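You operate a simulated robot arm through the tools that you are given. There is no shell and no other tool. Be economical: measure what you need, move in short steps, check, and stop when the job is done.

You run a simulated two-armed robot. Do the job below in one go: nothing can be reset, and whatever is moved stays where it is left.

Task
Pick up the white filter pad from the gauging bench top with one hand, pass it to the other hand and put it on the shelf under the gauging bench. Take the coil ring from the gauging bench top and leave it on the packing bench top. Put the bar light from the gauging bench top on the top shelf of the air dryer. Fetch the blue brush and set it on the flat table top. Stack the 20 mm brass spacer from the gauging bench top on top of the 30 mm brass spacer. Open the grey lid of the light box. Any order will do. Set down upright: filter pad.

It is judged by the outcome, as a careful person would: the job done as asked, and still so three seconds after it is handed in. It fails if anything else is knocked over, pushed out of place, dropped, spilled or broken. A push-on lid holds only when it is set on centred and level and pressed home; a screw cap is set on level and turned clockwise until tight.

Robot
Two 7-joint arms with fingered hands on one trunk, on a base that drives. Base frame: it is fixed to the floor where the robot stands at the start and does not move with it; the origin is under the middle of the robot, x ahead of it, y to its left, z up; the surface under the hand at the start is at about z = 0.8. Units: m, degrees, N and s.
The left shoulder is at the start at [0.068, 0.184, 1.164], the right one opposite. With the tool pointing down near the work surface each hand reaches from about 0.1 to 0.84 m from the robot's upright axis, wherever it stands, measured 20 degrees to its own side. Places, roughly: bar light [0.5, -1, 0.75]; blue brush (10x4x5 cm) [-0.8, -1.3, 0.8]; brass spacer [0.5, -1, 0.75]; coil ring [0.5, -0.75, 0.75]; filter pad [0.5, 0.25, 1]; flat table top [0.7, 2.7, 0.8]; grey lid of the light box [0.9, 2.4, 0.9]; packing bench top [-1.1, -2.1, 0.7]; shelf under the gauging bench [0.6, -0.3, 0.2]; top shelf of the air dryer [1, 3.5, 1]. Payload 4 kg a hand.
Tool frame (each hand has its own): the origin (TCP) lies between the finger pads and is the grasp point; the fingertips stand 0.026 m ahead of it; z points along the fingers, y is the line along which they close. The gripper opens to 0.132 m. The gripper's body begins 0.073 m behind the TCP. The gripper is a hand of 3 fingers: y runs from the thumb to the fingers, the wrist lies at [0, 0, -0.224] in the tool frame, and closing takes about 1.5 s.
Orientation is that of the tool frame in the base frame, as a unit quaternion [x, y, z, w]. With the fingers straight down and closing along the base's y, the tool's x points along the base's -x, its y along +y and its z along -z.

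Tools
- The arms move only by the tool jog_arm. It takes "left_rows", "right_rows" or both (then of equal length, played together; a hand with none holds still); each is text: rows parted by semicolons, each of 7 numbers parted by spaces: the turn, a rotation vector about the tool's x, y, z in units of 120 degrees (1.0 is 120 degrees), then the shift along the tool's x, y, z in units of 500 mm (1.0 is 500 mm), then the finger opening in m, from 0 to 0.132. In form: ax ay az x y z fingers; .... A call has 1 to 8 rows; each row is the pose to reach, as a shift and turn from the pose commanded when the call began, along the tool's axes at that moment. A call with a number of a shift or a turn outside -1 to 1 is refused whole. A row lasts 0.2 s, in which the tool goes at most 0.05 m and 8.6 degrees; a call with a longer step from one row to the next is refused whole, and so is a gripper value outside its range. A pose out of reach is approached as far as the arm can. The call stops where the force on the tool passes 40 N (or 10 N more than at its start, if that is more) or the arm is blocked; 0.2 s more then pass. Each finger travels about 0.072 m/s and halts on what it meets, pressing with about 26 N; the grip force reading is that of the motor and also rises with nothing between the fingers. The clock runs only during rows and for 0.2 s after the last one: add rows that repeat a pose to give the fingers time. The reply holds the time, the measured pose of the TCP, the force on the tool along the base axes, the opening and the grip force, in the units named above and with some noise, with the torque about the TCP (base axes, N m) and any sound that the robot's microphone picked up.
- Cameras (640 x 400 px; columns grow to the right, rows downward): "scene" is now at [0.1809, -0.0223, 1.3956]; the picture's right is [-0.24, -0.97, 0.04], its down [-0.57, 0.11, -0.82] and it looks along [0.79, -0.22, -0.58] (base axes); focal length 214 px, centre (320, 200). "left" rides on the left gripper at [-0.062, 0.003, -0.092] in its tool frame; the picture's right is [-0.05, -1.00, 0.00], its down [0.83, -0.04, -0.56] and it looks along [0.55, -0.03, 0.83] (tool axes); focal length 230 px, centre (320, 200). "right" rides on the right gripper at [0.062, 0.003, -0.092] in its tool frame; the picture's right is [-0.05, 1.00, 0.00], its down [-0.83, -0.04, -0.55] and it looks along [-0.55, -0.03, 0.83] (tool axes); focal length 230 px, centre (320, 200). There is no depth. A picture from a camera that has moved, and an enlarged one, comes with that camera's place and axes in the base frame and with its lens.
- capture(camera): a new picture of that camera. No time passes.
- move_column(by): slides the trunk up (or, below 0, down) by that many m; the arms and the scene camera ride with it, the base frame stays. It gives what a move gives, with no picture.
- steer(legs): drives the robot by 1 to 6 legs, each [ahead, left, turn to the left] in m, m and degrees, along the robot's own axes; the way and the turn of a leg run together, so that a leg with both is an arc; at most 1.5 m and 180 degrees a leg. The arms and the cameras ride along, it lands a little off, and it stops where it bumps. It gives what a move gives.
- set_grasp(shape, hand): the hand has 3 fingers and takes this shape, open, in about a second: jaw (thumb against the fingers, like two jaws); tri (thumb and two fingers); tip (a fingertip pinch); poke (one finger out to press); point (the index stretched); flat (the hand flat); cup (the hand cupped); fist (a fist). The gripper value then closes the fingers along that shape, each until it touches; the sizes above hold for jaw. It gives what a move gives, with no picture.
- head_to(pan, tilt): turns the head with the scene camera to pan (to the left, within 86 degrees either way) and tilt (down, from -29 to 69), counted from straight ahead of the robot. It gives what a move gives.
- close_up(camera, box): a new picture of the part [left, top, right, bottom] of that camera's present view, enlarged. No time passes.
- close_job(): hands the job in; it is judged then, once.

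Go step by step. Nothing tells you exact positions but the pictures and the camera data: compare them with the known pose of the tool, close in by small moves and look again before you grip or let go. The budget is 186 turns and 166 pictures, counting those below and the enlarged ones. Unless the task says otherwise, let go and move clear before handing in, and close with one line.

The tools are called after ">>>" as name(argument=value, ...) on one line, values as JSON. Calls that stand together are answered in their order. jog_arm: Moves the arms, as the interface text tells. Its arguments: {"type":"object","properties":{"left_rows":{"type":"string"},"right_rows":{"type":"string"}},"required":[]} The other tools are called the same way: move_column (by) slides the trunk up or down; set_grasp (shape, hand) gives the hand a shape; steer (legs) drives the base; head_to (pan, tilt) turns the head that bears the scene camera; capture (camera) takes a picture; close_up (camera, box) takes an enlarged picture of a part of a camera's view; close_job () hands the job in.

At the start:

```text
time: 0.0
left_eef_pos: [0.4824, -0.0775, 1.2106]
left_ee_rot: [0.001, 1.0, 0.0, 0.001]
left_force: [-0.4, 0.1, 0.1]
left_ft_torque: [-0.01, 0.0, -0.01]
left_opening: 0.1318
left_gripper_force: 0.0
left_shape: jaw
right_eef_pos: [0.365, -0.4302, 1.1061]
right_ee_rot: [0.001, 1.0, 0.0, 0.001]
right_force: [0.6, 0.1, 0.4]
right_ft_torque: [-0.01, -0.01, 0.01]
right_opening: 0.1318
right_gripper_force: 0.1
right_shape: jaw
trunk travel left (down, up): [-0.2, 0.262]
robot x, y, heading: [0.0015, -0.0032, 0.2]
head pan, tilt: [-14.4, 25.5]
```

scene: 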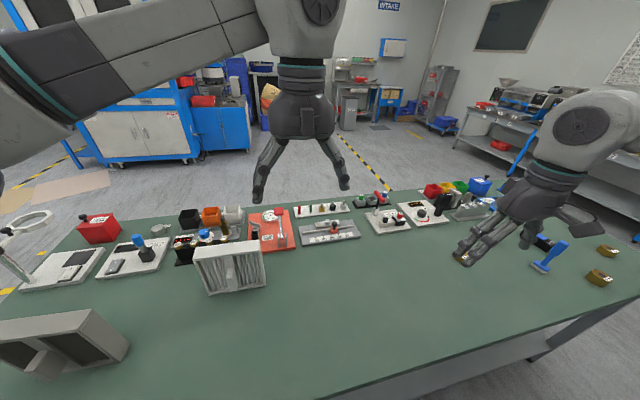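
right: 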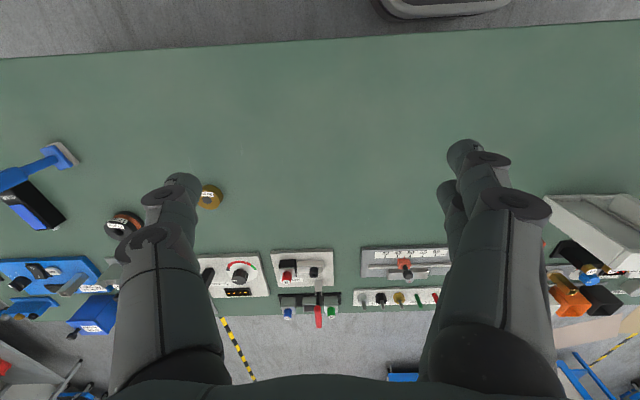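
left: 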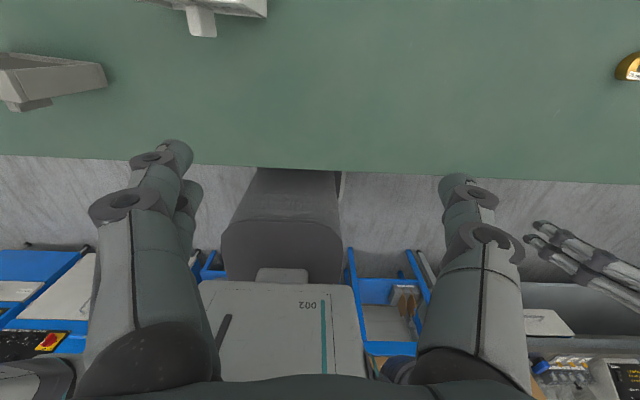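

I see the gauging bench ahead with the pleated filter pad, brass spacers and others to the right. First I look around in closer detail.

>>> close_up(camera="scene", box=[0, 170, 320, 400])

>>> close_up(camera="scene", box=[320, 150, 640, 350])

>>> close_up(camera="right", box=[0, 120, 320, 340])

>>> head_to(pan=-60, tilt=30)

```text
1.74 times, centred on (160, 285) of scene
camera zoom: at [0.1809, -0.0223, 1.3956], right [-0.24, -0.97, 0.04], down [-0.57, 0.11, -0.82], along [0.79, -0.22, -0.58], focal length 373 px, centre (598, 52)
```

zoom: 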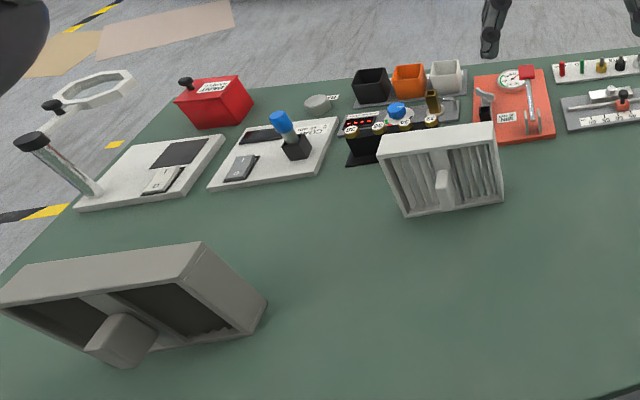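

```text
2.00 times, centred on (480, 250) of scene
camera zoom: at [0.1809, -0.0223, 1.3956], right [-0.24, -0.97, 0.04], down [-0.57, 0.11, -0.82], along [0.79, -0.22, -0.58], focal length 429 px, centre (0, 100)
```

zoom: 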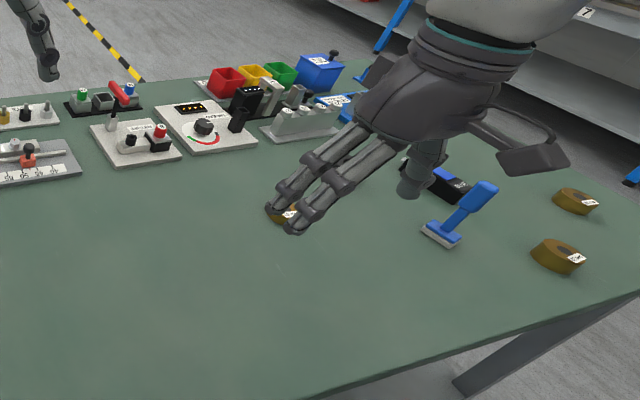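

```text
1.82 times, centred on (160, 230) of right
camera zoom: at [0.3037, -0.4284, 1.1991], right [0.05, 1.0, 0.0], down [0.83, -0.04, 0.55], along [0.55, -0.03, -0.83], focal length 418 px, centre (611, 146)
```

zoom: 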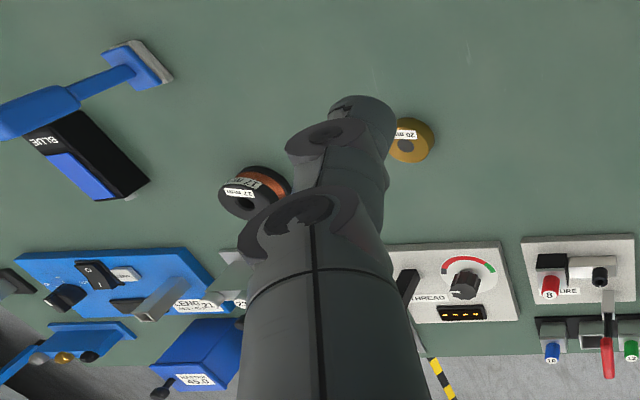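

```text
time: 1.1
left_eef_pos: [0.4826, -0.0777, 1.2107]
left_ee_rot: [0.0, 1.0, 0.0, 0.0]
left_force: [-0.3, -0.2, 0.2]
left_ft_torque: [-0.01, 0.03, 0.0]
left_opening: 0.1319
left_gripper_force: 0.0
left_shape: jaw
right_eef_pos: [0.3653, -0.4295, 1.1057]
right_ee_rot: [0.0, 1.0, -0.001, 0.0]
right_force: [0.2, -0.3, 0.3]
right_ft_torque: [-0.01, -0.01, 0.02]
right_opening: 0.132
right_gripper_force: 0.1
right_shape: jaw
trunk travel left (down, up): [-0.2, 0.262]
robot x, y, heading: [-0.0007, -0.0007, 0.2]
head pan, tilt: [-60.0, 30.0]
```

The spacers, a black/blue block and a coil ring lie on the right of the bench; I look that way with the head.

>>> capture(camera="scene")

>>> head_to(pan=-86, tilt=15)

>>> capture(camera="scene")

>>> head_to(pan=60, tilt=20)

>>> capture(camera="scene")

>>> head_to(pan=25, tilt=40)

>>> capture(camera="scene")

```text
159 pictures are left
camera scene: at [0.1365, -0.0778, 1.3962], right [-0.85, -0.5, 0.15], down [-0.4, 0.43, -0.81], along [0.34, -0.75, -0.57], focal length 214 px, centre (320, 200)
```

scene: 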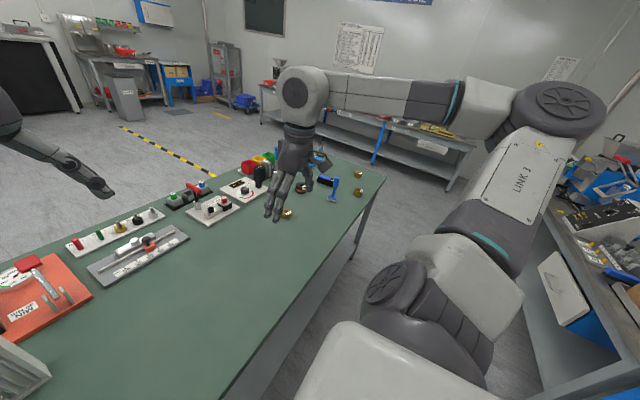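

```text
time: 2.0
left_eef_pos: [0.4824, -0.0783, 1.2117]
left_ee_rot: [0.0, 1.0, 0.0, 0.0]
left_force: [-0.5, 0.0, 0.2]
left_ft_torque: [0.01, 0.01, 0.0]
left_opening: 0.1319
left_gripper_force: 0.0
left_shape: jaw
right_eef_pos: [0.3654, -0.431, 1.1051]
right_ee_rot: [0.0, 1.0, 0.0, 0.0]
right_force: [-0.7, 0.2, 1.0]
right_ft_torque: [0.0, 0.0, 0.01]
right_opening: 0.1319
right_gripper_force: 0.0
right_shape: jaw
trunk travel left (down, up): [-0.2, 0.262]
robot x, y, heading: [-0.002, -0.0024, 0.1]
head pan, tilt: [-85.9, 15.0]
```

```text
158 pictures are left
camera scene: at [0.1027, -0.0926, 1.4268], right [-0.98, -0.07, 0.17], down [-0.19, 0.26, -0.95], along [0.02, -0.96, -0.27], focal length 214 px, centre (320, 200)
```

scene: 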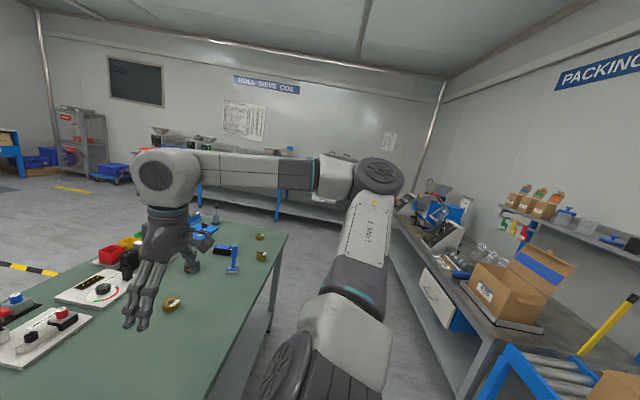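

```text
time: 4.3
left_eef_pos: [0.4828, -0.0769, 1.2103]
left_ee_rot: [0.0, 1.0, 0.0, -0.001]
left_force: [0.2, -0.8, -0.6]
left_ft_torque: [-0.02, 0.02, 0.01]
left_opening: 0.132
left_gripper_force: 0.0
left_shape: jaw
right_eef_pos: [0.3643, -0.4305, 1.1055]
right_ee_rot: [0.0, 1.0, 0.0, 0.0]
right_force: [0.3, -0.2, -0.1]
right_ft_torque: [0.0, -0.01, 0.03]
right_opening: 0.132
right_gripper_force: 0.0
right_shape: jaw
trunk travel left (down, up): [-0.2, 0.262]
robot x, y, heading: [0.0008, -0.0002, -0.1]
head pan, tilt: [60.0, 20.0]
```

```text
157 pictures are left
camera scene: at [0.1406, 0.0811, 1.4118], right [0.85, -0.5, -0.15], down [-0.33, -0.3, -0.9], along [0.4, 0.81, -0.42], focal length 214 px, centre (320, 200)
```

scene: 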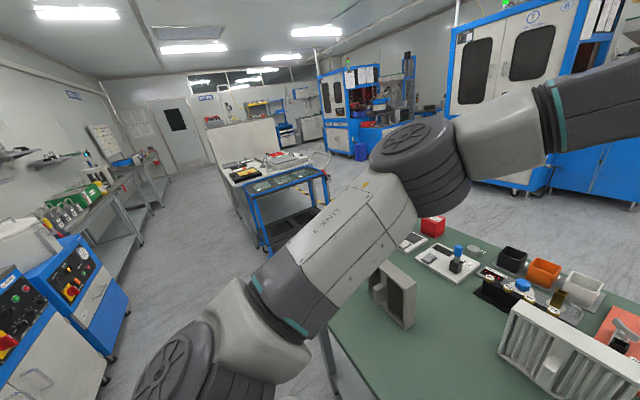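

```text
time: 5.3
left_eef_pos: [0.4825, -0.0768, 1.2123]
left_ee_rot: [0.001, 1.0, 0.0, 0.0]
left_force: [-0.3, -0.3, 0.2]
left_ft_torque: [0.0, 0.01, 0.01]
left_opening: 0.1316
left_gripper_force: 0.0
left_shape: jaw
right_eef_pos: [0.365, -0.4301, 1.1048]
right_ee_rot: [0.0, 1.0, 0.0, 0.0]
right_force: [0.7, -1.0, -0.5]
right_ft_torque: [-0.01, 0.04, 0.0]
right_opening: 0.1318
right_gripper_force: 0.1
right_shape: jaw
trunk travel left (down, up): [-0.2, 0.262]
robot x, y, heading: [-0.0012, 0.0002, -0.0]
head pan, tilt: [25.0, 40.0]
```

```text
156 pictures are left
camera scene: at [0.165, 0.0365, 1.3756], right [0.42, -0.91, -0.07], down [-0.71, -0.27, -0.65], along [0.57, 0.32, -0.75], focal length 214 px, centre (320, 200)
```

scene: 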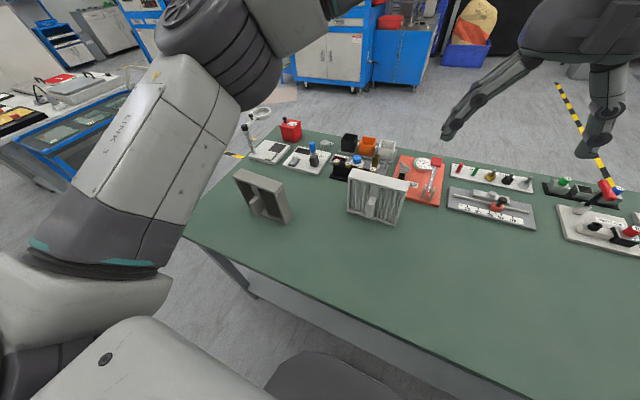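

The white pleated pad stands at about x 0.59–0.64, y 0.02–0.19, top z≈0.95, with a handle on its near face. Zooming on it and its surroundings.

>>> close_up(camera="scene", box=[220, 120, 460, 270])

>>> head_to(pan=5, tilt=45)

>>> capture(camera="scene")

```text
2.67 times, centred on (340, 195) of scene
camera zoom: at [0.165, 0.0365, 1.3756], right [0.42, -0.91, -0.07], down [-0.71, -0.27, -0.65], along [0.57, 0.32, -0.75], focal length 572 px, centre (267, 213)
```

zoom: 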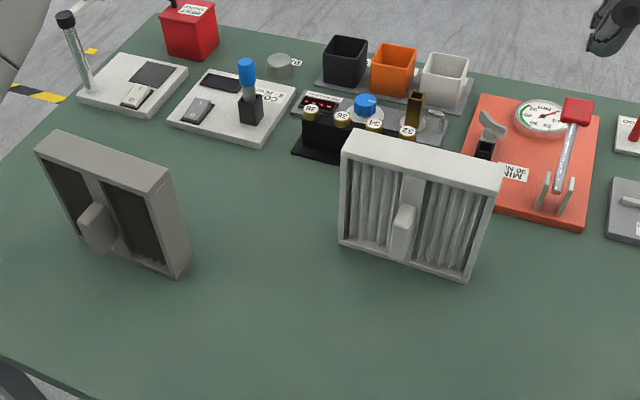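

```text
time: 6.2
left_eef_pos: [0.4832, -0.0777, 1.2113]
left_ee_rot: [0.0, 1.0, 0.0, 0.0]
left_force: [0.1, 1.5, 0.8]
left_ft_torque: [0.01, -0.03, -0.02]
left_opening: 0.1319
left_gripper_force: 0.2
left_shape: jaw
right_eef_pos: [0.3648, -0.4312, 1.1055]
right_ee_rot: [0.001, 1.0, -0.001, 0.0]
right_force: [0.8, 0.8, 0.4]
right_ft_torque: [0.03, -0.04, -0.01]
right_opening: 0.1321
right_gripper_force: 0.0
right_shape: jaw
trunk travel left (down, up): [-0.2, 0.262]
robot x, y, heading: [-0.0019, -0.0012, -0.0]
head pan, tilt: [5.0, 45.0]
```

```text
154 pictures are left
camera scene: at [0.1677, 0.0077, 1.3677], right [0.09, -1.0, -0.02], down [-0.82, -0.06, -0.57], along [0.57, 0.06, -0.82], focal length 214 px, centre (320, 200)
```

scene: 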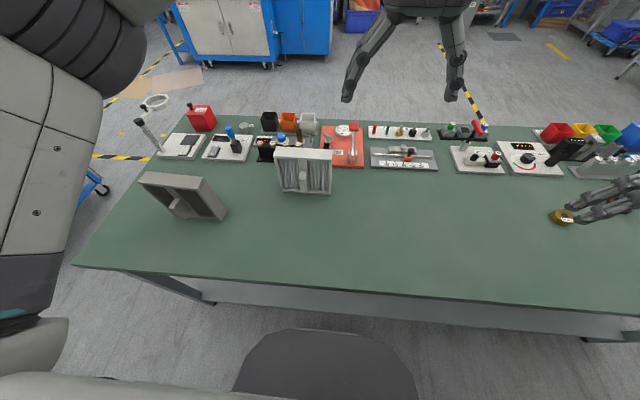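

I'll bring the left hand above the pad, turned so that it closes along x (fingers far side, thumb near side).

>>> jog_arm(left_rows="0 0 0.07 -0.033 0.045 0 0.132; 0 0 0.14 -0.066 0.09 0 0.132; 0 0 0.21 -0.099 0.135 0 0.132; 0 0 0.28 -0.132 0.18 0 0.132; 0 0 0.35 -0.165 0.225 0 0.132; 0 0 0.42 -0.198 0.27 0 0.132; 0 0 0.49 -0.231 0.315 0 0.132; 0 0 0.56 -0.264 0.364 0 0.132")

>>> jog_arm(left_rows="0 0 0.065 0 0 0.05 0.132; 0 0 0.13 0 0 0.1 0.132; 0 0 0.19 0 0 0.15 0.132; 0 0 0.19 0 0 0.15 0.132")

>>> capture(camera="scene")

>>> capture(camera="left")

```text
time: 8.0
left_eef_pos: [0.6157, 0.1052, 1.2106]
left_ee_rot: [0.554, 0.833, -0.001, -0.001]
left_force: [0.0, 0.0, -0.3]
left_ft_torque: [-0.02, 0.01, -0.01]
left_opening: 0.132
left_gripper_force: 0.2
left_shape: jaw
right_eef_pos: [0.3652, -0.429, 1.1051]
right_ee_rot: [0.0, 1.0, -0.001, -0.001]
right_force: [0.0, -0.3, -1.0]
right_ft_torque: [0.0, -0.01, 0.01]
right_opening: 0.1321
right_gripper_force: 0.0
right_shape: jaw
trunk travel left (down, up): [-0.2, 0.262]
robot x, y, heading: [-0.0021, -0.0002, -0.1]
head pan, tilt: [5.0, 45.0]
```

```text
time: 9.0
left_eef_pos: [0.6144, 0.1032, 1.1354]
left_ee_rot: [0.708, 0.707, 0.001, 0.001]
left_force: [-0.5, 0.5, 0.4]
left_ft_torque: [-0.02, 0.0, 0.01]
left_opening: 0.1319
left_gripper_force: 0.1
left_shape: jaw
right_eef_pos: [0.3643, -0.4295, 1.1052]
right_ee_rot: [-0.001, 1.0, 0.0, 0.0]
right_force: [0.0, -0.2, 0.1]
right_ft_torque: [0.0, -0.01, -0.02]
right_opening: 0.1321
right_gripper_force: 0.0
right_shape: jaw
trunk travel left (down, up): [-0.2, 0.262]
robot x, y, heading: [-0.0031, 0.003, -0.1]
head pan, tilt: [5.0, 45.0]
```

```text
153 pictures are left
camera scene: at [0.1675, 0.0077, 1.3678], right [0.09, -1.0, -0.02], down [-0.82, -0.06, -0.57], along [0.57, 0.06, -0.82], focal length 214 px, centre (320, 200)
```

scene: 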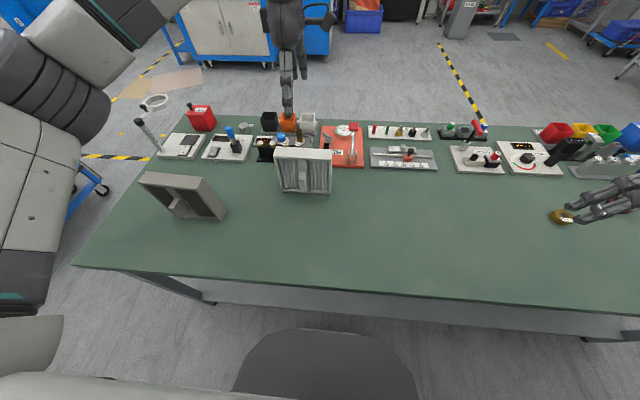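

```text
152 pictures are left
camera left: at [0.6182, 0.0426, 1.2278], right [-1.0, -0.05, 0.0], down [-0.04, 0.83, 0.56], along [-0.03, 0.55, -0.83], focal length 230 px, centre (320, 200)
```

left: 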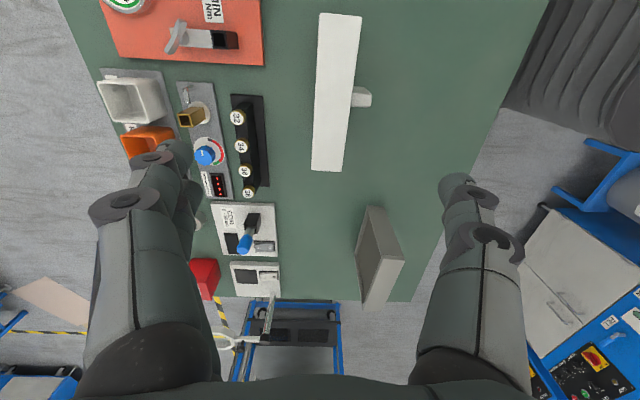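

The pad lies between the open fingers (seen from the left camera). Lowering the left hand onto its top.

>>> jog_arm(left_rows="0 0 0 0 -0.02 0.09 0.132; 0 0 0 0 -0.022 0.18 0.132; 0 0 0 0 -0.022 0.27 0.132; 0 0 0 0 -0.022 0.35 0.132; 0 0 0 0 -0.022 0.395 0.132; 0 0 0 0 -0.022 0.395 0.132")

>>> capture(camera="left")

>>> close_up(camera="scene", box=[220, 60, 400, 220])

```text
time: 10.4
left_eef_pos: [0.6028, 0.1044, 0.9372]
left_ee_rot: [0.707, 0.707, 0.0, -0.001]
left_force: [0.9, 0.4, -0.2]
left_ft_torque: [0.05, 0.01, 0.03]
left_opening: 0.132
left_gripper_force: 0.1
left_shape: jaw
right_eef_pos: [0.3656, -0.4303, 1.1057]
right_ee_rot: [0.0, 1.0, 0.0, 0.0]
right_force: [-0.4, -0.4, -0.1]
right_ft_torque: [-0.03, 0.0, -0.01]
right_opening: 0.1321
right_gripper_force: 0.0
right_shape: jaw
trunk travel left (down, up): [-0.2, 0.262]
robot x, y, heading: [0.0001, -0.0008, 0.1]
head pan, tilt: [5.0, 45.0]
```

```text
151 pictures are left
camera left: at [0.6072, 0.0418, 1.0298], right [-1.0, -0.05, 0.0], down [-0.04, 0.83, 0.55], along [-0.03, 0.55, -0.83], focal length 230 px, centre (320, 200)
```

left: 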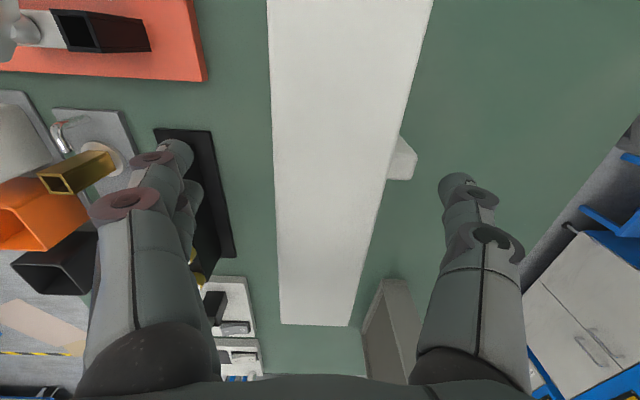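

```text
2.50 times, centred on (310, 140) of scene
camera zoom: at [0.1675, 0.0077, 1.3678], right [0.09, -1.0, -0.02], down [-0.82, -0.06, -0.57], along [0.57, 0.06, -0.82], focal length 536 px, centre (345, 350)
```

zoom: 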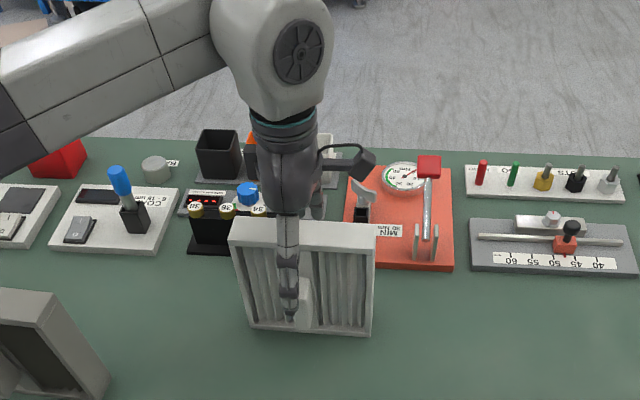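

The thumb would close onto the pad's handle, so I shift the grip 33 mm toward +y and grip there.

>>> jog_arm(left_rows="0 0 0 0.066 -0.004 0 0.132; 0 0 0 0.066 -0.004 0 0.1; 0 0 0 0.066 -0.004 0 0.07; 0 0 0 0.066 -0.004 0 0.05; 0 0 0 0.066 -0.004 0 0.03; 0 0 0 0.066 -0.004 0 0.03; 0 0 0 0.066 -0.004 0 0.03; 0 0 0 0.066 -0.004 0 0.03")

>>> jog_arm(left_rows="0 0 0 0 0 -0.03 0.02; 0 0 0 0 0 -0.06 0.02; 0 0 0 0 0 -0.12 0.02; 0 0 0 0 0 -0.2 0.02; 0 0 0 0 0 -0.28 0.02; 0 0 0 0 0 -0.34 0.02; 0 0 0 0 0 -0.34 0.02")

>>> capture(camera="scene")

```text
time: 12.2
left_eef_pos: [0.602, 0.1371, 0.937]
left_ee_rot: [0.707, 0.707, 0.0, 0.0]
left_force: [0.0, -0.2, 0.6]
left_ft_torque: [0.0, -0.03, 0.02]
left_opening: 0.0337
left_gripper_force: 26.6
left_shape: jaw
right_eef_pos: [0.3663, -0.431, 1.1045]
right_ee_rot: [0.0, 1.0, 0.0, 0.001]
right_force: [-0.2, -0.4, -0.2]
right_ft_torque: [-0.02, -0.01, -0.03]
right_opening: 0.1318
right_gripper_force: 0.1
right_shape: jaw
trunk travel left (down, up): [-0.2, 0.262]
robot x, y, heading: [-0.0043, -0.0006, -0.1]
head pan, tilt: [5.0, 45.0]
```

```text
time: 13.8
left_eef_pos: [0.6027, 0.1381, 1.1081]
left_ee_rot: [0.707, 0.707, 0.0, 0.0]
left_force: [-0.1, 0.0, -1.1]
left_ft_torque: [0.1, 0.04, -0.01]
left_opening: 0.034
left_gripper_force: 25.7
left_shape: jaw
right_eef_pos: [0.3651, -0.4299, 1.1053]
right_ee_rot: [0.0, 1.0, 0.0, 0.0]
right_force: [-0.8, -0.1, -0.3]
right_ft_torque: [0.01, 0.01, -0.03]
right_opening: 0.1318
right_gripper_force: 0.0
right_shape: jaw
trunk travel left (down, up): [-0.2, 0.262]
robot x, y, heading: [0.004, -0.0012, 0.0]
head pan, tilt: [5.0, 45.0]
```

```text
149 pictures are left
camera scene: at [0.1683, 0.008, 1.3676], right [0.09, -1.0, -0.02], down [-0.82, -0.06, -0.57], along [0.57, 0.06, -0.82], focal length 214 px, centre (320, 200)
```

scene: 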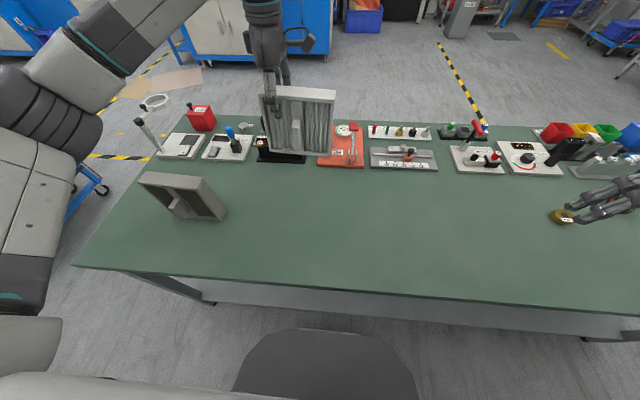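

Pad lifted cleanly. Now the left hand brings it to the middle and the right hand tilts 55° forward for the handle.

>>> jog_arm(left_rows="0 0 0 -0.05 0.02 -0.004 0.02; 0 0 0 -0.1 0.04 -0.008 0.02; 0 0 0 -0.15 0.06 -0.012 0.02; 0 0 0 -0.2 0.08 -0.016 0.02; 0 0 0 -0.25 0.1 -0.02 0.02; 0 0 0 -0.294 0.116 -0.024 0.02; 0 0 0 -0.294 0.116 -0.024 0.02; 0 0 0 -0.294 0.116 -0.024 0.02", right_rows="0 -0.065 0 -0.01 0.02 -0.01 0.132; 0 -0.13 0 -0.03 0.05 -0.02 0.132; 0 -0.195 0 -0.05 0.08 -0.04 0.132; 0 -0.26 0 -0.07 0.11 -0.05 0.132; 0 -0.325 0 -0.09 0.14 -0.06 0.132; 0 -0.39 0 -0.1 0.16 -0.07 0.1; 0 -0.4583 0 -0.1 0.16 -0.07 0.08; 0 -0.4583 0 -0.1 0.16 -0.07 0.08")

>>> capture(camera="scene")

>>> capture(camera="right")

```text
time: 15.6
left_eef_pos: [0.659, -0.0068, 1.119]
left_ee_rot: [0.707, 0.707, -0.001, 0.002]
left_force: [0.2, 0.5, -2.5]
left_ft_torque: [0.03, 0.0, -0.04]
left_opening: 0.0339
left_gripper_force: 26.1
left_shape: jaw
right_eef_pos: [0.4221, -0.3531, 1.1461]
right_ee_rot: [-0.001, 0.887, 0.0, 0.462]
right_force: [-0.2, 0.4, 0.3]
right_ft_torque: [0.0, -0.01, -0.03]
right_opening: 0.0803
right_gripper_force: 0.0
right_shape: jaw
right hand out of reach, approached as far as the arm can: row 7, 8
trunk travel left (down, up): [-0.2, 0.262]
robot x, y, heading: [-0.0011, 0.0001, -0.1]
head pan, tilt: [5.0, 45.0]
```

```text
148 pictures are left
camera scene: at [0.1674, 0.01, 1.3678], right [0.09, -1.0, -0.01], down [-0.82, -0.06, -0.57], along [0.57, 0.06, -0.82], focal length 214 px, centre (320, 200)
```

scene: 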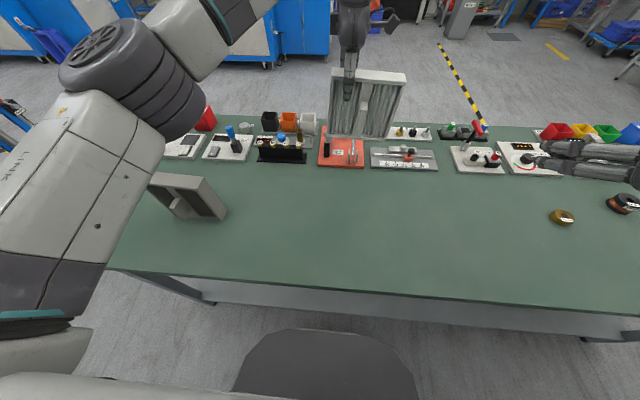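

```text
147 pictures are left
camera right: at [0.3117, -0.3506, 1.1504], right [0.03, 1.0, 0.04], down [0.02, -0.04, 1.0], along [1.0, -0.03, -0.02], focal length 230 px, centre (320, 200)
```

right: 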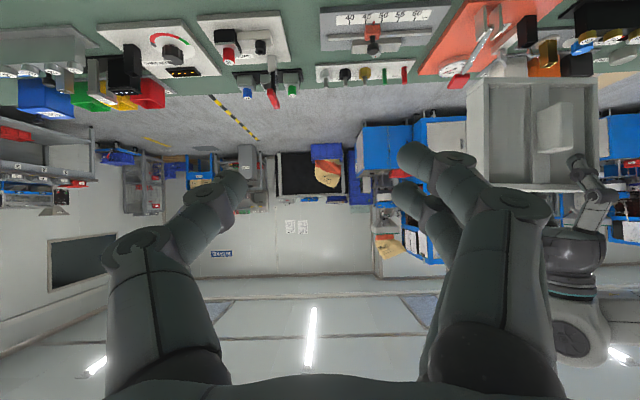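

The handle shows at about (0.62, -0.04, 1.065), matching my estimate. The right hand moves to a pre-grasp in front of it.

>>> jog_arm(right_rows="0 0 0 -0.014 0.085 0.027 0.08; 0 0 0 -0.028 0.17 0.054 0.08; 0 0 0 -0.042 0.255 0.081 0.08; 0 0 0 -0.056 0.34 0.108 0.08; 0 0 0 -0.07 0.425 0.135 0.08; 0 0 0 -0.085 0.51 0.162 0.08; 0 0 0 -0.101 0.61 0.193 0.08; 0 0 0 -0.101 0.61 0.193 0.08")

>>> capture(camera="right")

>>> capture(camera="scene")

```text
refused: row 7 steps farther than a row can; nothing moved
```

```text
146 pictures are left
camera right: at [0.3117, -0.3506, 1.1504], right [0.03, 1.0, 0.04], down [0.02, -0.04, 1.0], along [1.0, -0.03, -0.02], focal length 230 px, centre (320, 200)
```

right: 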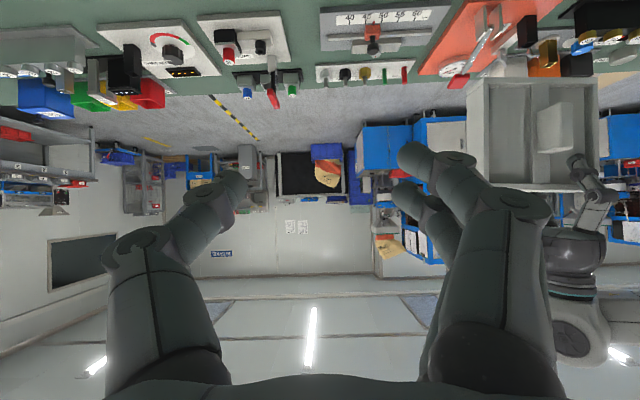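

```text
145 pictures are left
camera scene: at [0.1674, 0.01, 1.3678], right [0.09, -1.0, -0.01], down [-0.82, -0.06, -0.57], along [0.57, 0.06, -0.82], focal length 214 px, centre (320, 200)
```

scene: 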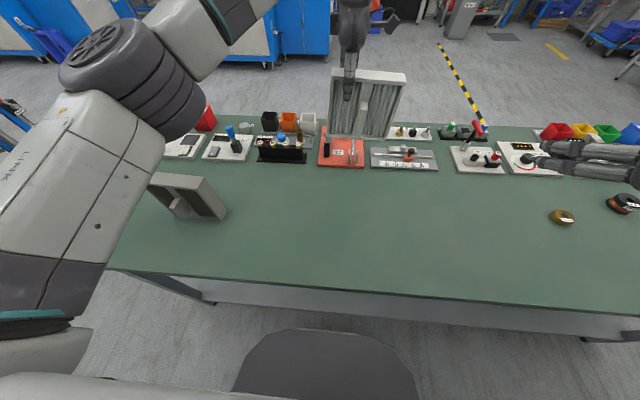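

A row was too long; I resend the same move in even steps.

>>> jog_arm(right_rows="0 0 0 -0.013 0.077 0.024 0.08; 0 0 0 -0.026 0.154 0.048 0.08; 0 0 0 -0.039 0.231 0.072 0.08; 0 0 0 -0.052 0.308 0.096 0.08; 0 0 0 -0.064 0.385 0.12 0.08; 0 0 0 -0.077 0.462 0.144 0.08; 0 0 0 -0.089 0.539 0.168 0.08; 0 0 0 -0.101 0.612 0.193 0.08")

>>> capture(camera="right")

>>> capture(camera="scene")

```text
time: 17.4
left_eef_pos: [0.6621, -0.0089, 1.1177]
left_ee_rot: [0.706, 0.708, -0.001, -0.002]
left_force: [-0.4, 0.1, -1.8]
left_ft_torque: [0.05, 0.04, 0.0]
left_opening: 0.0342
left_gripper_force: 26.4
left_shape: jaw
right_eef_pos: [0.5318, -0.048, 1.1287]
right_ee_rot: [0.0, 0.887, 0.0, 0.461]
right_force: [-0.7, -0.3, 0.0]
right_ft_torque: [-0.01, 0.01, -0.01]
right_opening: 0.0802
right_gripper_force: 0.0
right_shape: jaw
trunk travel left (down, up): [-0.2, 0.262]
robot x, y, heading: [0.0019, -0.0017, -0.2]
head pan, tilt: [5.0, 45.0]
```

```text
144 pictures are left
camera right: at [0.4227, -0.0454, 1.1332], right [0.03, 1.0, 0.04], down [0.02, -0.04, 1.0], along [1.0, -0.03, -0.02], focal length 230 px, centre (320, 200)
```

right: 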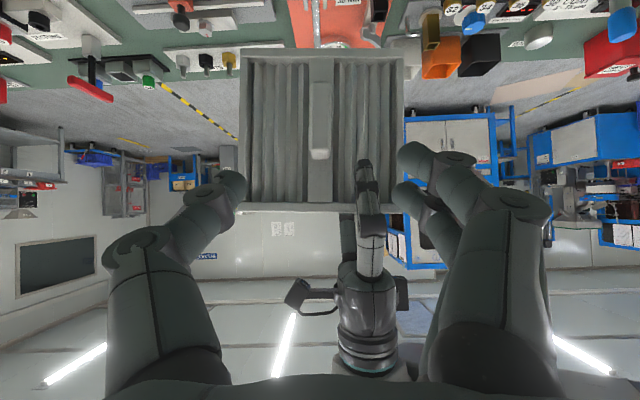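

```text
143 pictures are left
camera scene: at [0.171, 0.0087, 1.3671], right [0.09, -1.0, -0.01], down [-0.82, -0.06, -0.57], along [0.57, 0.06, -0.82], focal length 214 px, centre (320, 200)
```

scene: 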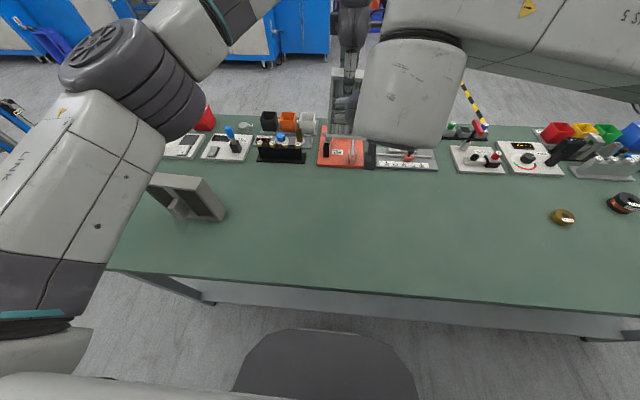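

Handle is centred between the right fingers. I narrow the opening (to miss the left thumb) and advance to it slightly low.

>>> jog_arm(right_rows="0 0 0 0.01 -0.004 0.02 0.065; 0 0 0 0.0186 -0.004 0.06 0.056; 0 0 0 0.0186 -0.004 0.1 0.056; 0 0 0 0.0186 -0.004 0.14 0.056; 0 0 0 0.0186 -0.004 0.17 0.056; 0 0 0 0.0186 -0.004 0.17 0.056")

>>> capture(camera="right")

```text
time: 18.8
left_eef_pos: [0.6598, -0.0099, 1.1198]
left_ee_rot: [0.707, 0.707, 0.0, 0.0]
left_force: [0.0, -0.5, -1.1]
left_ft_torque: [0.08, -0.01, 0.01]
left_opening: 0.0341
left_gripper_force: 25.5
left_shape: jaw
right_eef_pos: [0.5955, -0.0506, 1.0741]
right_ee_rot: [-0.002, 0.888, -0.001, 0.461]
right_force: [-0.3, -0.1, 1.1]
right_ft_torque: [-0.02, -0.02, 0.02]
right_opening: 0.0566
right_gripper_force: 0.1
right_shape: jaw
right hand out of reach, approached as far as the arm can: row 2
trunk travel left (down, up): [-0.2, 0.262]
robot x, y, heading: [-0.0015, -0.0014, 0.1]
head pan, tilt: [5.0, 45.0]
```

```text
142 pictures are left
camera right: at [0.4846, -0.0494, 1.0793], right [0.03, 1.0, 0.04], down [0.02, -0.04, 1.0], along [1.0, -0.03, -0.03], focal length 230 px, centre (320, 200)
```

right: 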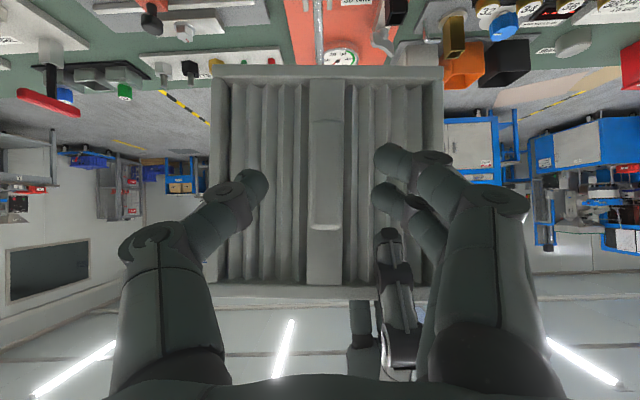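

Aligned; advance the last 16 mm and close on the handle.

>>> jog_arm(right_rows="0 0 0 0 0.004 0.02 0.056; 0 0 0 0 0.004 0.033 0.056; 0 0 0 0 0.004 0.033 0.04; 0 0 0 0 0.004 0.033 0.02; 0 0 0 0 0.004 0.033 0.01; 0 0 0 0 0.004 0.033 0.005; 0 0 0 0 0.004 0.033 0.005; 0 0 0 0 0.004 0.033 0.005")

>>> capture(camera="right")

```text
time: 20.6
left_eef_pos: [0.6588, -0.0106, 1.1197]
left_ee_rot: [0.707, 0.707, 0.001, 0.001]
left_force: [1.9, -1.5, -1.3]
left_ft_torque: [-0.04, -0.11, 0.05]
left_opening: 0.0338
left_gripper_force: 25.9
left_shape: jaw
right_eef_pos: [0.608, -0.0493, 1.0672]
right_ee_rot: [-0.001, 0.888, 0.0, 0.459]
right_force: [-2.4, 0.7, 0.2]
right_ft_torque: [0.03, 0.03, 0.08]
right_opening: 0.0138
right_gripper_force: 26.4
right_shape: jaw
trunk travel left (down, up): [-0.2, 0.262]
robot x, y, heading: [0.0017, 0.0034, -0.1]
head pan, tilt: [5.0, 45.0]
```

```text
141 pictures are left
camera right: at [0.4981, -0.0488, 1.0705], right [0.03, 1.0, 0.04], down [0.02, -0.04, 1.0], along [1.0, -0.03, -0.03], focal length 230 px, centre (320, 200)
```

right: 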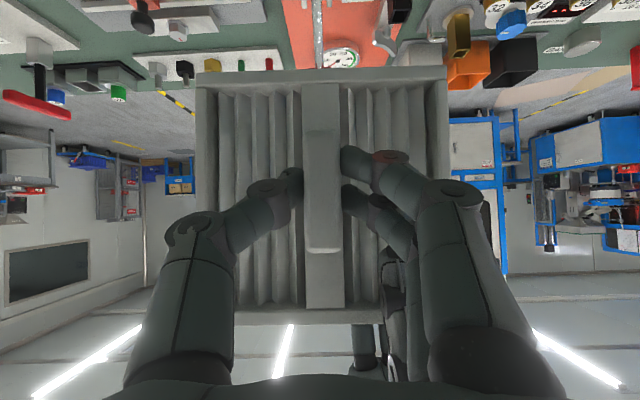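

Right grips the handle (26 N at 14 mm). Left opens and lifts away.

>>> jog_arm(left_rows="0 0 0 0 0 0 0.05; 0 0 0 0 0 0 0.06; 0 0 0 0 0 0 0.06; 0 0 0 0 0 -0.05 0.06; 0 0 0 0 0 -0.12 0.06; 0 0 0 0 0 -0.2 0.06; 0 0 0 0.05 0 -0.28 0.06; 0 0 0 0.1 0 -0.32 0.06")

>>> capture(camera="right")

>>> capture(camera="scene")

```text
time: 22.4
left_eef_pos: [0.6561, 0.0368, 1.2833]
left_ee_rot: [0.711, 0.703, -0.004, 0.005]
left_force: [1.4, 2.1, -0.8]
left_ft_torque: [-0.15, 0.09, 0.04]
left_opening: 0.0598
left_gripper_force: 0.1
left_shape: jaw
right_eef_pos: [0.6076, -0.05, 1.0673]
right_ee_rot: [-0.002, 0.887, 0.0, 0.461]
right_force: [-0.4, 0.1, 0.4]
right_ft_torque: [-0.03, 0.08, -0.01]
right_opening: 0.0135
right_gripper_force: 26.4
right_shape: jaw
trunk travel left (down, up): [-0.2, 0.262]
robot x, y, heading: [-0.0018, 0.0016, -0.2]
head pan, tilt: [5.0, 45.0]
```

```text
140 pictures are left
camera right: at [0.4969, -0.0486, 1.0712], right [0.03, 1.0, 0.04], down [0.02, -0.04, 1.0], along [1.0, -0.03, -0.02], focal length 230 px, centre (320, 200)
```

right: 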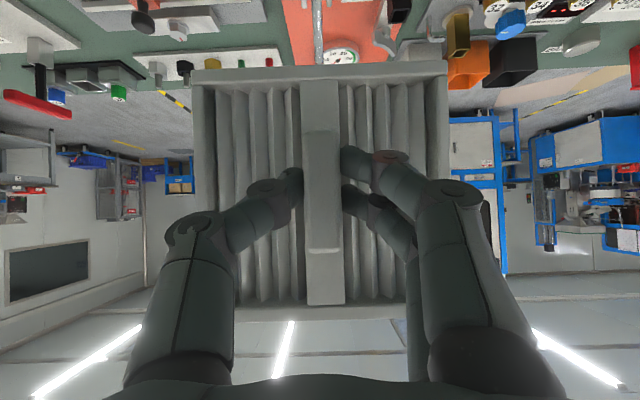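

```text
139 pictures are left
camera scene: at [0.1665, 0.008, 1.3679], right [0.09, -1.0, -0.01], down [-0.82, -0.06, -0.57], along [0.57, 0.06, -0.82], focal length 214 px, centre (320, 200)
```

scene: 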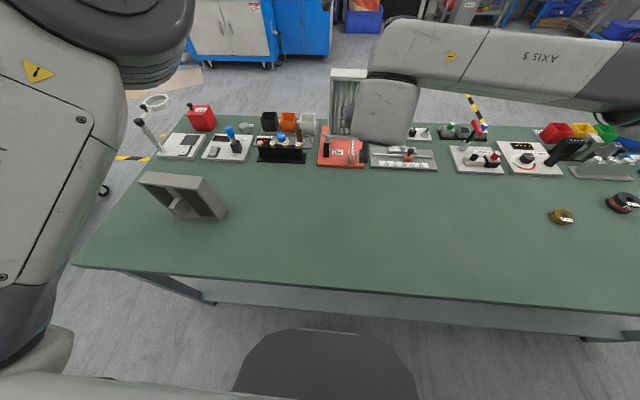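

Handover done. I back away from the bench 0.55 m and look at the shelf beneath.

>>> steer(legs=[[-0.55, 0, 0]])

>>> head_to(pan=-10, tilt=40)

>>> capture(camera="scene")

```text
time: 25.1
left_eef_pos: [0.1757, 0.0405, 1.2843]
left_ee_rot: [0.708, 0.707, 0.002, 0.002]
left_force: [-0.8, 0.4, -0.3]
left_ft_torque: [0.03, -0.09, -0.01]
left_opening: 0.0597
left_gripper_force: 0.2
left_shape: jaw
right_eef_pos: [0.1263, -0.0502, 1.068]
right_ee_rot: [-0.002, 0.887, -0.001, 0.462]
right_force: [-1.0, -1.0, -0.3]
right_ft_torque: [0.06, 0.08, 0.02]
right_opening: 0.0136
right_gripper_force: 25.9
right_shape: jaw
trunk travel left (down, up): [-0.2, 0.262]
robot x, y, heading: [-0.4771, -0.0006, 0.1]
head pan, tilt: [5.0, 45.0]
stopped in leg 1: the robot was blocked; the commanded pose is now the measured one
```

```text
time: 25.9
left_eef_pos: [0.1845, 0.0403, 1.2781]
left_ee_rot: [0.708, 0.706, 0.0, -0.001]
left_force: [-0.3, -0.5, -0.2]
left_ft_torque: [0.0, 0.02, 0.01]
left_opening: 0.0597
left_gripper_force: 0.1
left_shape: jaw
right_eef_pos: [0.1339, -0.0503, 1.0648]
right_ee_rot: [-0.001, 0.889, -0.001, 0.458]
right_force: [0.2, 0.0, 0.2]
right_ft_torque: [-0.01, 0.11, 0.02]
right_opening: 0.0137
right_gripper_force: 26.3
right_shape: jaw
trunk travel left (down, up): [-0.2, 0.262]
robot x, y, heading: [-0.4743, 0.0005, 0.2]
head pan, tilt: [-10.0, 40.0]
```

```text
138 pictures are left
camera scene: at [-0.3029, -0.0141, 1.3741], right [-0.17, -0.98, 0.03], down [-0.76, 0.11, -0.64], along [0.63, -0.13, -0.77], focal length 214 px, centre (320, 200)
```

scene: 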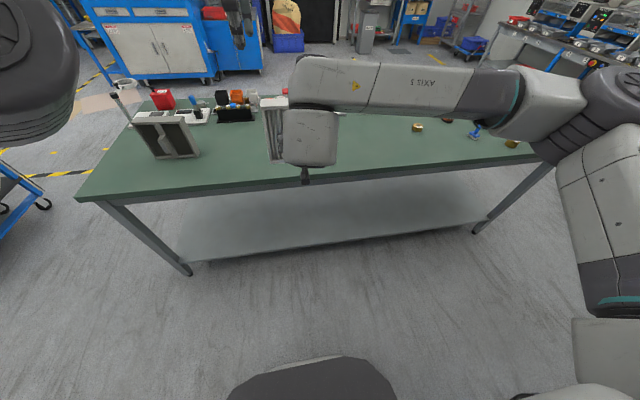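

The shelf is clear. I lower the trunk 0.2 m and then bring the right hand down in front of the bench.

>>> move_column(by=-0.2)

>>> jog_arm(right_rows="0 0 0 0.077 0 0.042 0.005; 0 0 0 0.154 0 0.084 0.005; 0 0 0 0.231 0 0.126 0.005; 0 0 0 0.308 0 0.168 0.005; 0 0 0 0.385 0 0.21 0.005; 0 0 0 0.462 0 0.252 0.005; 0 0 0 0.54 0 0.294 0.005; 0 0 0 0.619 0 0.336 0.005")

>>> capture(camera="scene")

```text
time: 28.1
left_eef_pos: [0.1806, 0.04, 1.081]
left_ee_rot: [0.708, 0.706, 0.001, 0.0]
left_force: [-1.1, 0.1, -0.5]
left_ft_torque: [0.01, -0.02, -0.04]
left_opening: 0.0598
left_gripper_force: 0.1
left_shape: jaw
right_eef_pos: [0.1319, -0.0508, 0.8662]
right_ee_rot: [-0.001, 0.888, -0.001, 0.46]
right_force: [-0.1, 0.0, 0.2]
right_ft_torque: [0.0, 0.1, 0.0]
right_opening: 0.0136
right_gripper_force: 26.3
right_shape: jaw
trunk travel left (down, up): [0.0, 0.462]
robot x, y, heading: [-0.4782, 0.0013, -0.0]
head pan, tilt: [-10.0, 40.0]
```

```text
time: 29.9
left_eef_pos: [0.1844, 0.0392, 1.0783]
left_ee_rot: [0.707, 0.707, -0.001, -0.002]
left_force: [0.7, 0.0, -0.3]
left_ft_torque: [-0.02, 0.02, -0.04]
left_opening: 0.0597
left_gripper_force: 0.1
left_shape: jaw
right_eef_pos: [0.1954, -0.1256, 0.6487]
right_ee_rot: [-0.032, 0.899, -0.005, 0.437]
right_force: [0.1, -1.0, 1.4]
right_ft_torque: [-0.03, 0.09, -0.02]
right_opening: 0.0134
right_gripper_force: 26.0
right_shape: jaw
right hand out of reach, approached as far as the arm can: row 2, 3, 4, 5, 6, 7, 8
trunk travel left (down, up): [0.0, 0.462]
robot x, y, heading: [-0.4763, 0.0027, 0.1]
head pan, tilt: [-10.0, 40.0]
```

```text
137 pictures are left
camera scene: at [-0.1272, -0.0153, 1.0683], right [-0.15, -0.98, 0.09], down [-0.94, 0.11, -0.33], along [0.32, -0.13, -0.94], focal length 214 px, centre (320, 200)
```

scene: 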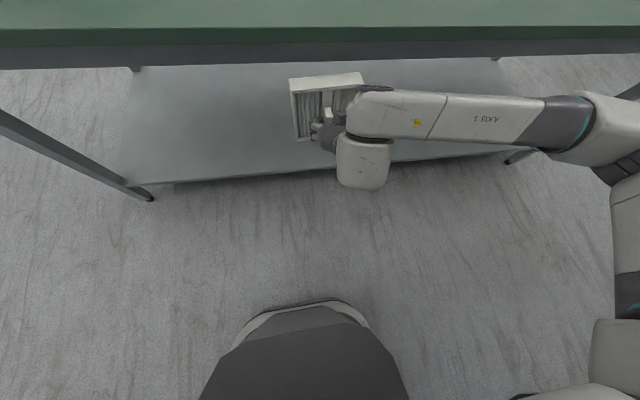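

The arm reached a limit at z≈0.65. I shift the hand to the right, in front of its own shoulder, and continue.

>>> jog_arm(right_rows="0 0 0 0 -0.06 0 0.005; 0 0 0 0 -0.12 0 0.005; 0 0 0 0 -0.18 0 0.005; 0 0 0 0 -0.24 0 0.005; 0 0 0 0 -0.3 0 0.005; 0 0 0 0 -0.36 0 0.005; 0 0 0 0 -0.42 0 0.005")

>>> capture(camera="scene")

```text
time: 31.5
left_eef_pos: [0.183, 0.0391, 1.0785]
left_ee_rot: [0.707, 0.707, 0.001, -0.001]
left_force: [0.1, 0.4, -0.4]
left_ft_torque: [0.02, -0.03, 0.03]
left_opening: 0.0597
left_gripper_force: 0.0
left_shape: jaw
right_eef_pos: [0.2057, -0.3354, 0.6566]
right_ee_rot: [-0.033, 0.898, -0.006, 0.439]
right_force: [-0.4, 0.6, 0.1]
right_ft_torque: [0.0, 0.09, 0.03]
right_opening: 0.0133
right_gripper_force: 26.2
right_shape: jaw
trunk travel left (down, up): [0.0, 0.462]
robot x, y, heading: [-0.4753, 0.0008, 0.1]
head pan, tilt: [-10.0, 40.0]
```

```text
136 pictures are left
camera scene: at [-0.1288, -0.0147, 1.0693], right [-0.15, -0.98, 0.09], down [-0.94, 0.11, -0.33], along [0.32, -0.13, -0.94], focal length 214 px, centre (320, 200)
```

scene: 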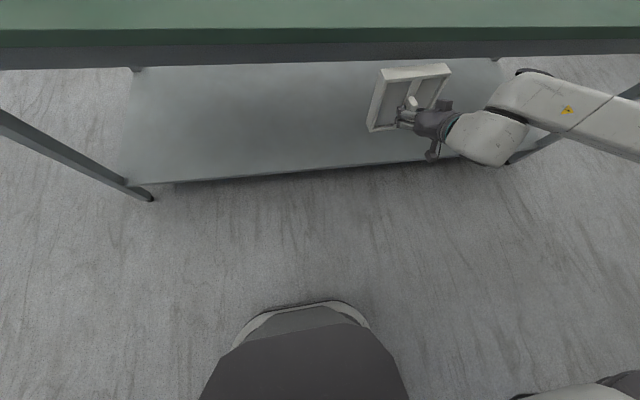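

Reach is better here. Continue lowering, slightly back from the bench edge.

>>> jog_arm(right_rows="0 0 0 0.07 0 0.02 0.005; 0 0 0 0.14 0 0.06 0.005; 0 0 0 0.21 0 0.1 0.005; 0 0 0 0.28 0 0.15 0.005; 0 0 0 0.34 0 0.19 0.005; 0 0 0 0.4 0 0.24 0.005; 0 0 0 0.46 0 0.28 0.005; 0 0 0 0.51 0 0.322 0.005")

>>> capture(camera="scene")

>>> capture(camera="right")

```text
time: 33.3
left_eef_pos: [0.1836, 0.0395, 1.078]
left_ee_rot: [0.708, 0.707, 0.0, -0.001]
left_force: [-0.2, 0.4, -0.1]
left_ft_torque: [0.03, 0.03, -0.01]
left_opening: 0.0595
left_gripper_force: 0.0
left_shape: jaw
right_eef_pos: [0.2143, -0.3757, 0.4724]
right_ee_rot: [-0.03, 0.915, 0.0, 0.403]
right_force: [0.1, 1.3, -0.7]
right_ft_torque: [0.03, 0.11, 0.04]
right_opening: 0.0129
right_gripper_force: 26.0
right_shape: jaw
right hand out of reach, approached as far as the arm can: row 3, 4, 5, 6, 7, 8
trunk travel left (down, up): [0.0, 0.462]
robot x, y, heading: [-0.4769, -0.001, 0.2]
head pan, tilt: [-10.0, 40.0]
```

```text
135 pictures are left
camera scene: at [-0.1284, -0.0143, 1.0691], right [-0.15, -0.98, 0.09], down [-0.94, 0.11, -0.33], along [0.32, -0.13, -0.94], focal length 214 px, centre (320, 200)
```

scene: 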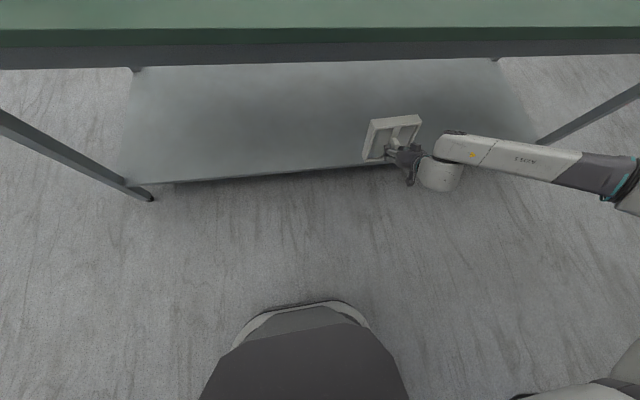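

```text
134 pictures are left
camera right: at [0.1053, -0.3798, 0.4916], right [-0.02, 1.0, 0.01], down [0.15, -0.01, 0.99], along [0.99, 0.02, -0.15], focal length 230 px, centre (320, 200)
```

right: 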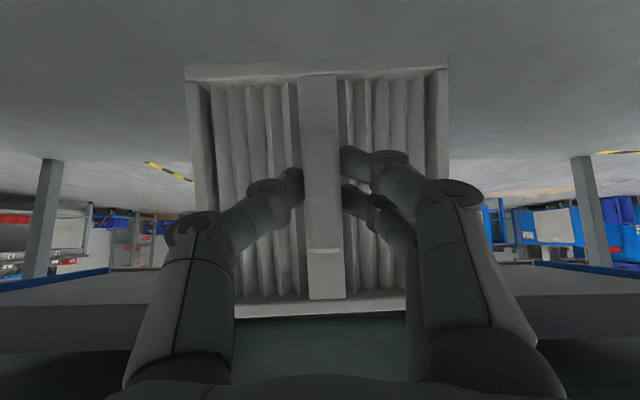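

Now the pad is between bench top and shelf height. I push forward under the bench while levelling the pad.

>>> jog_arm(right_rows="0 -0.01 0 -0.04 0 0.04 0.005; 0 -0.02 0 -0.08 0 0.08 0.005; 0 -0.03 0 -0.12 0 0.12 0.005; 0 -0.04 0 -0.16 0 0.17 0.005; 0 -0.05 0 -0.2 0 0.215 0.005; 0 -0.06 0 -0.24 0 0.26 0.005; 0 -0.0625 0 -0.27 0 0.295 0.005; 0 -0.0625 0 -0.27 0 0.295 0.005")

>>> jog_arm(right_rows="0 0 0 0.05 0 0.035 0.005; 0 0 0 0.1 0 0.07 0.005; 0 0 0 0.15 0 0.105 0.005; 0 0 0 0.15 0 0.105 0.005")

>>> capture(camera="scene")

```text
time: 35.1
left_eef_pos: [0.1832, 0.0398, 1.0786]
left_ee_rot: [0.708, 0.706, -0.001, 0.0]
left_force: [0.2, 0.6, 0.1]
left_ft_torque: [0.03, 0.01, 0.0]
left_opening: 0.0594
left_gripper_force: 0.1
left_shape: jaw
right_eef_pos: [0.4165, -0.3681, 0.4824]
right_ee_rot: [-0.031, 0.889, 0.002, 0.458]
right_force: [0.2, -1.2, 0.1]
right_ft_torque: [0.01, 0.13, -0.02]
right_opening: 0.0132
right_gripper_force: 25.8
right_shape: jaw
right hand out of reach, approached as far as the arm can: row 4, 5, 6, 7, 8
trunk travel left (down, up): [0.0, 0.462]
robot x, y, heading: [-0.4773, 0.0004, -0.2]
head pan, tilt: [-10.0, 40.0]
```

```text
time: 36.1
left_eef_pos: [0.1826, 0.0403, 1.078]
left_ee_rot: [0.708, 0.707, 0.0, 0.0]
left_force: [-0.6, -0.3, 0.8]
left_ft_torque: [0.01, -0.01, -0.02]
left_opening: 0.0595
left_gripper_force: 0.1
left_shape: jaw
right_eef_pos: [0.4335, -0.377, 0.4698]
right_ee_rot: [-0.031, 0.89, 0.002, 0.455]
right_force: [0.5, 0.6, 0.3]
right_ft_torque: [-0.03, 0.09, -0.03]
right_opening: 0.0132
right_gripper_force: 25.8
right_shape: jaw
right hand out of reach, approached as far as the arm can: row 1, 2, 3, 4
trunk travel left (down, up): [0.0, 0.462]
robot x, y, heading: [-0.4778, -0.001, -0.1]
head pan, tilt: [-10.0, 40.0]
```

```text
133 pictures are left
camera scene: at [-0.1283, -0.0143, 1.0691], right [-0.15, -0.98, 0.09], down [-0.94, 0.11, -0.33], along [0.32, -0.13, -0.94], focal length 214 px, centre (320, 200)
```

scene: 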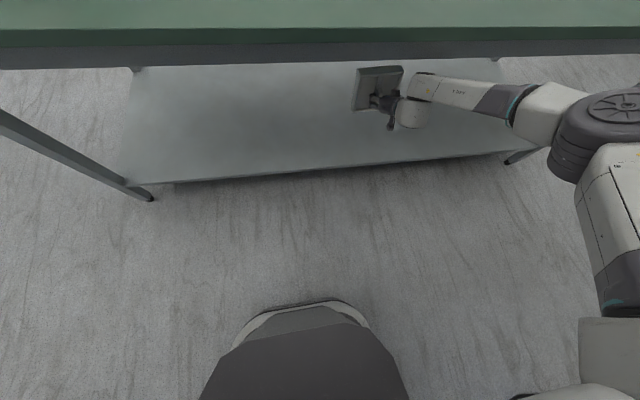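

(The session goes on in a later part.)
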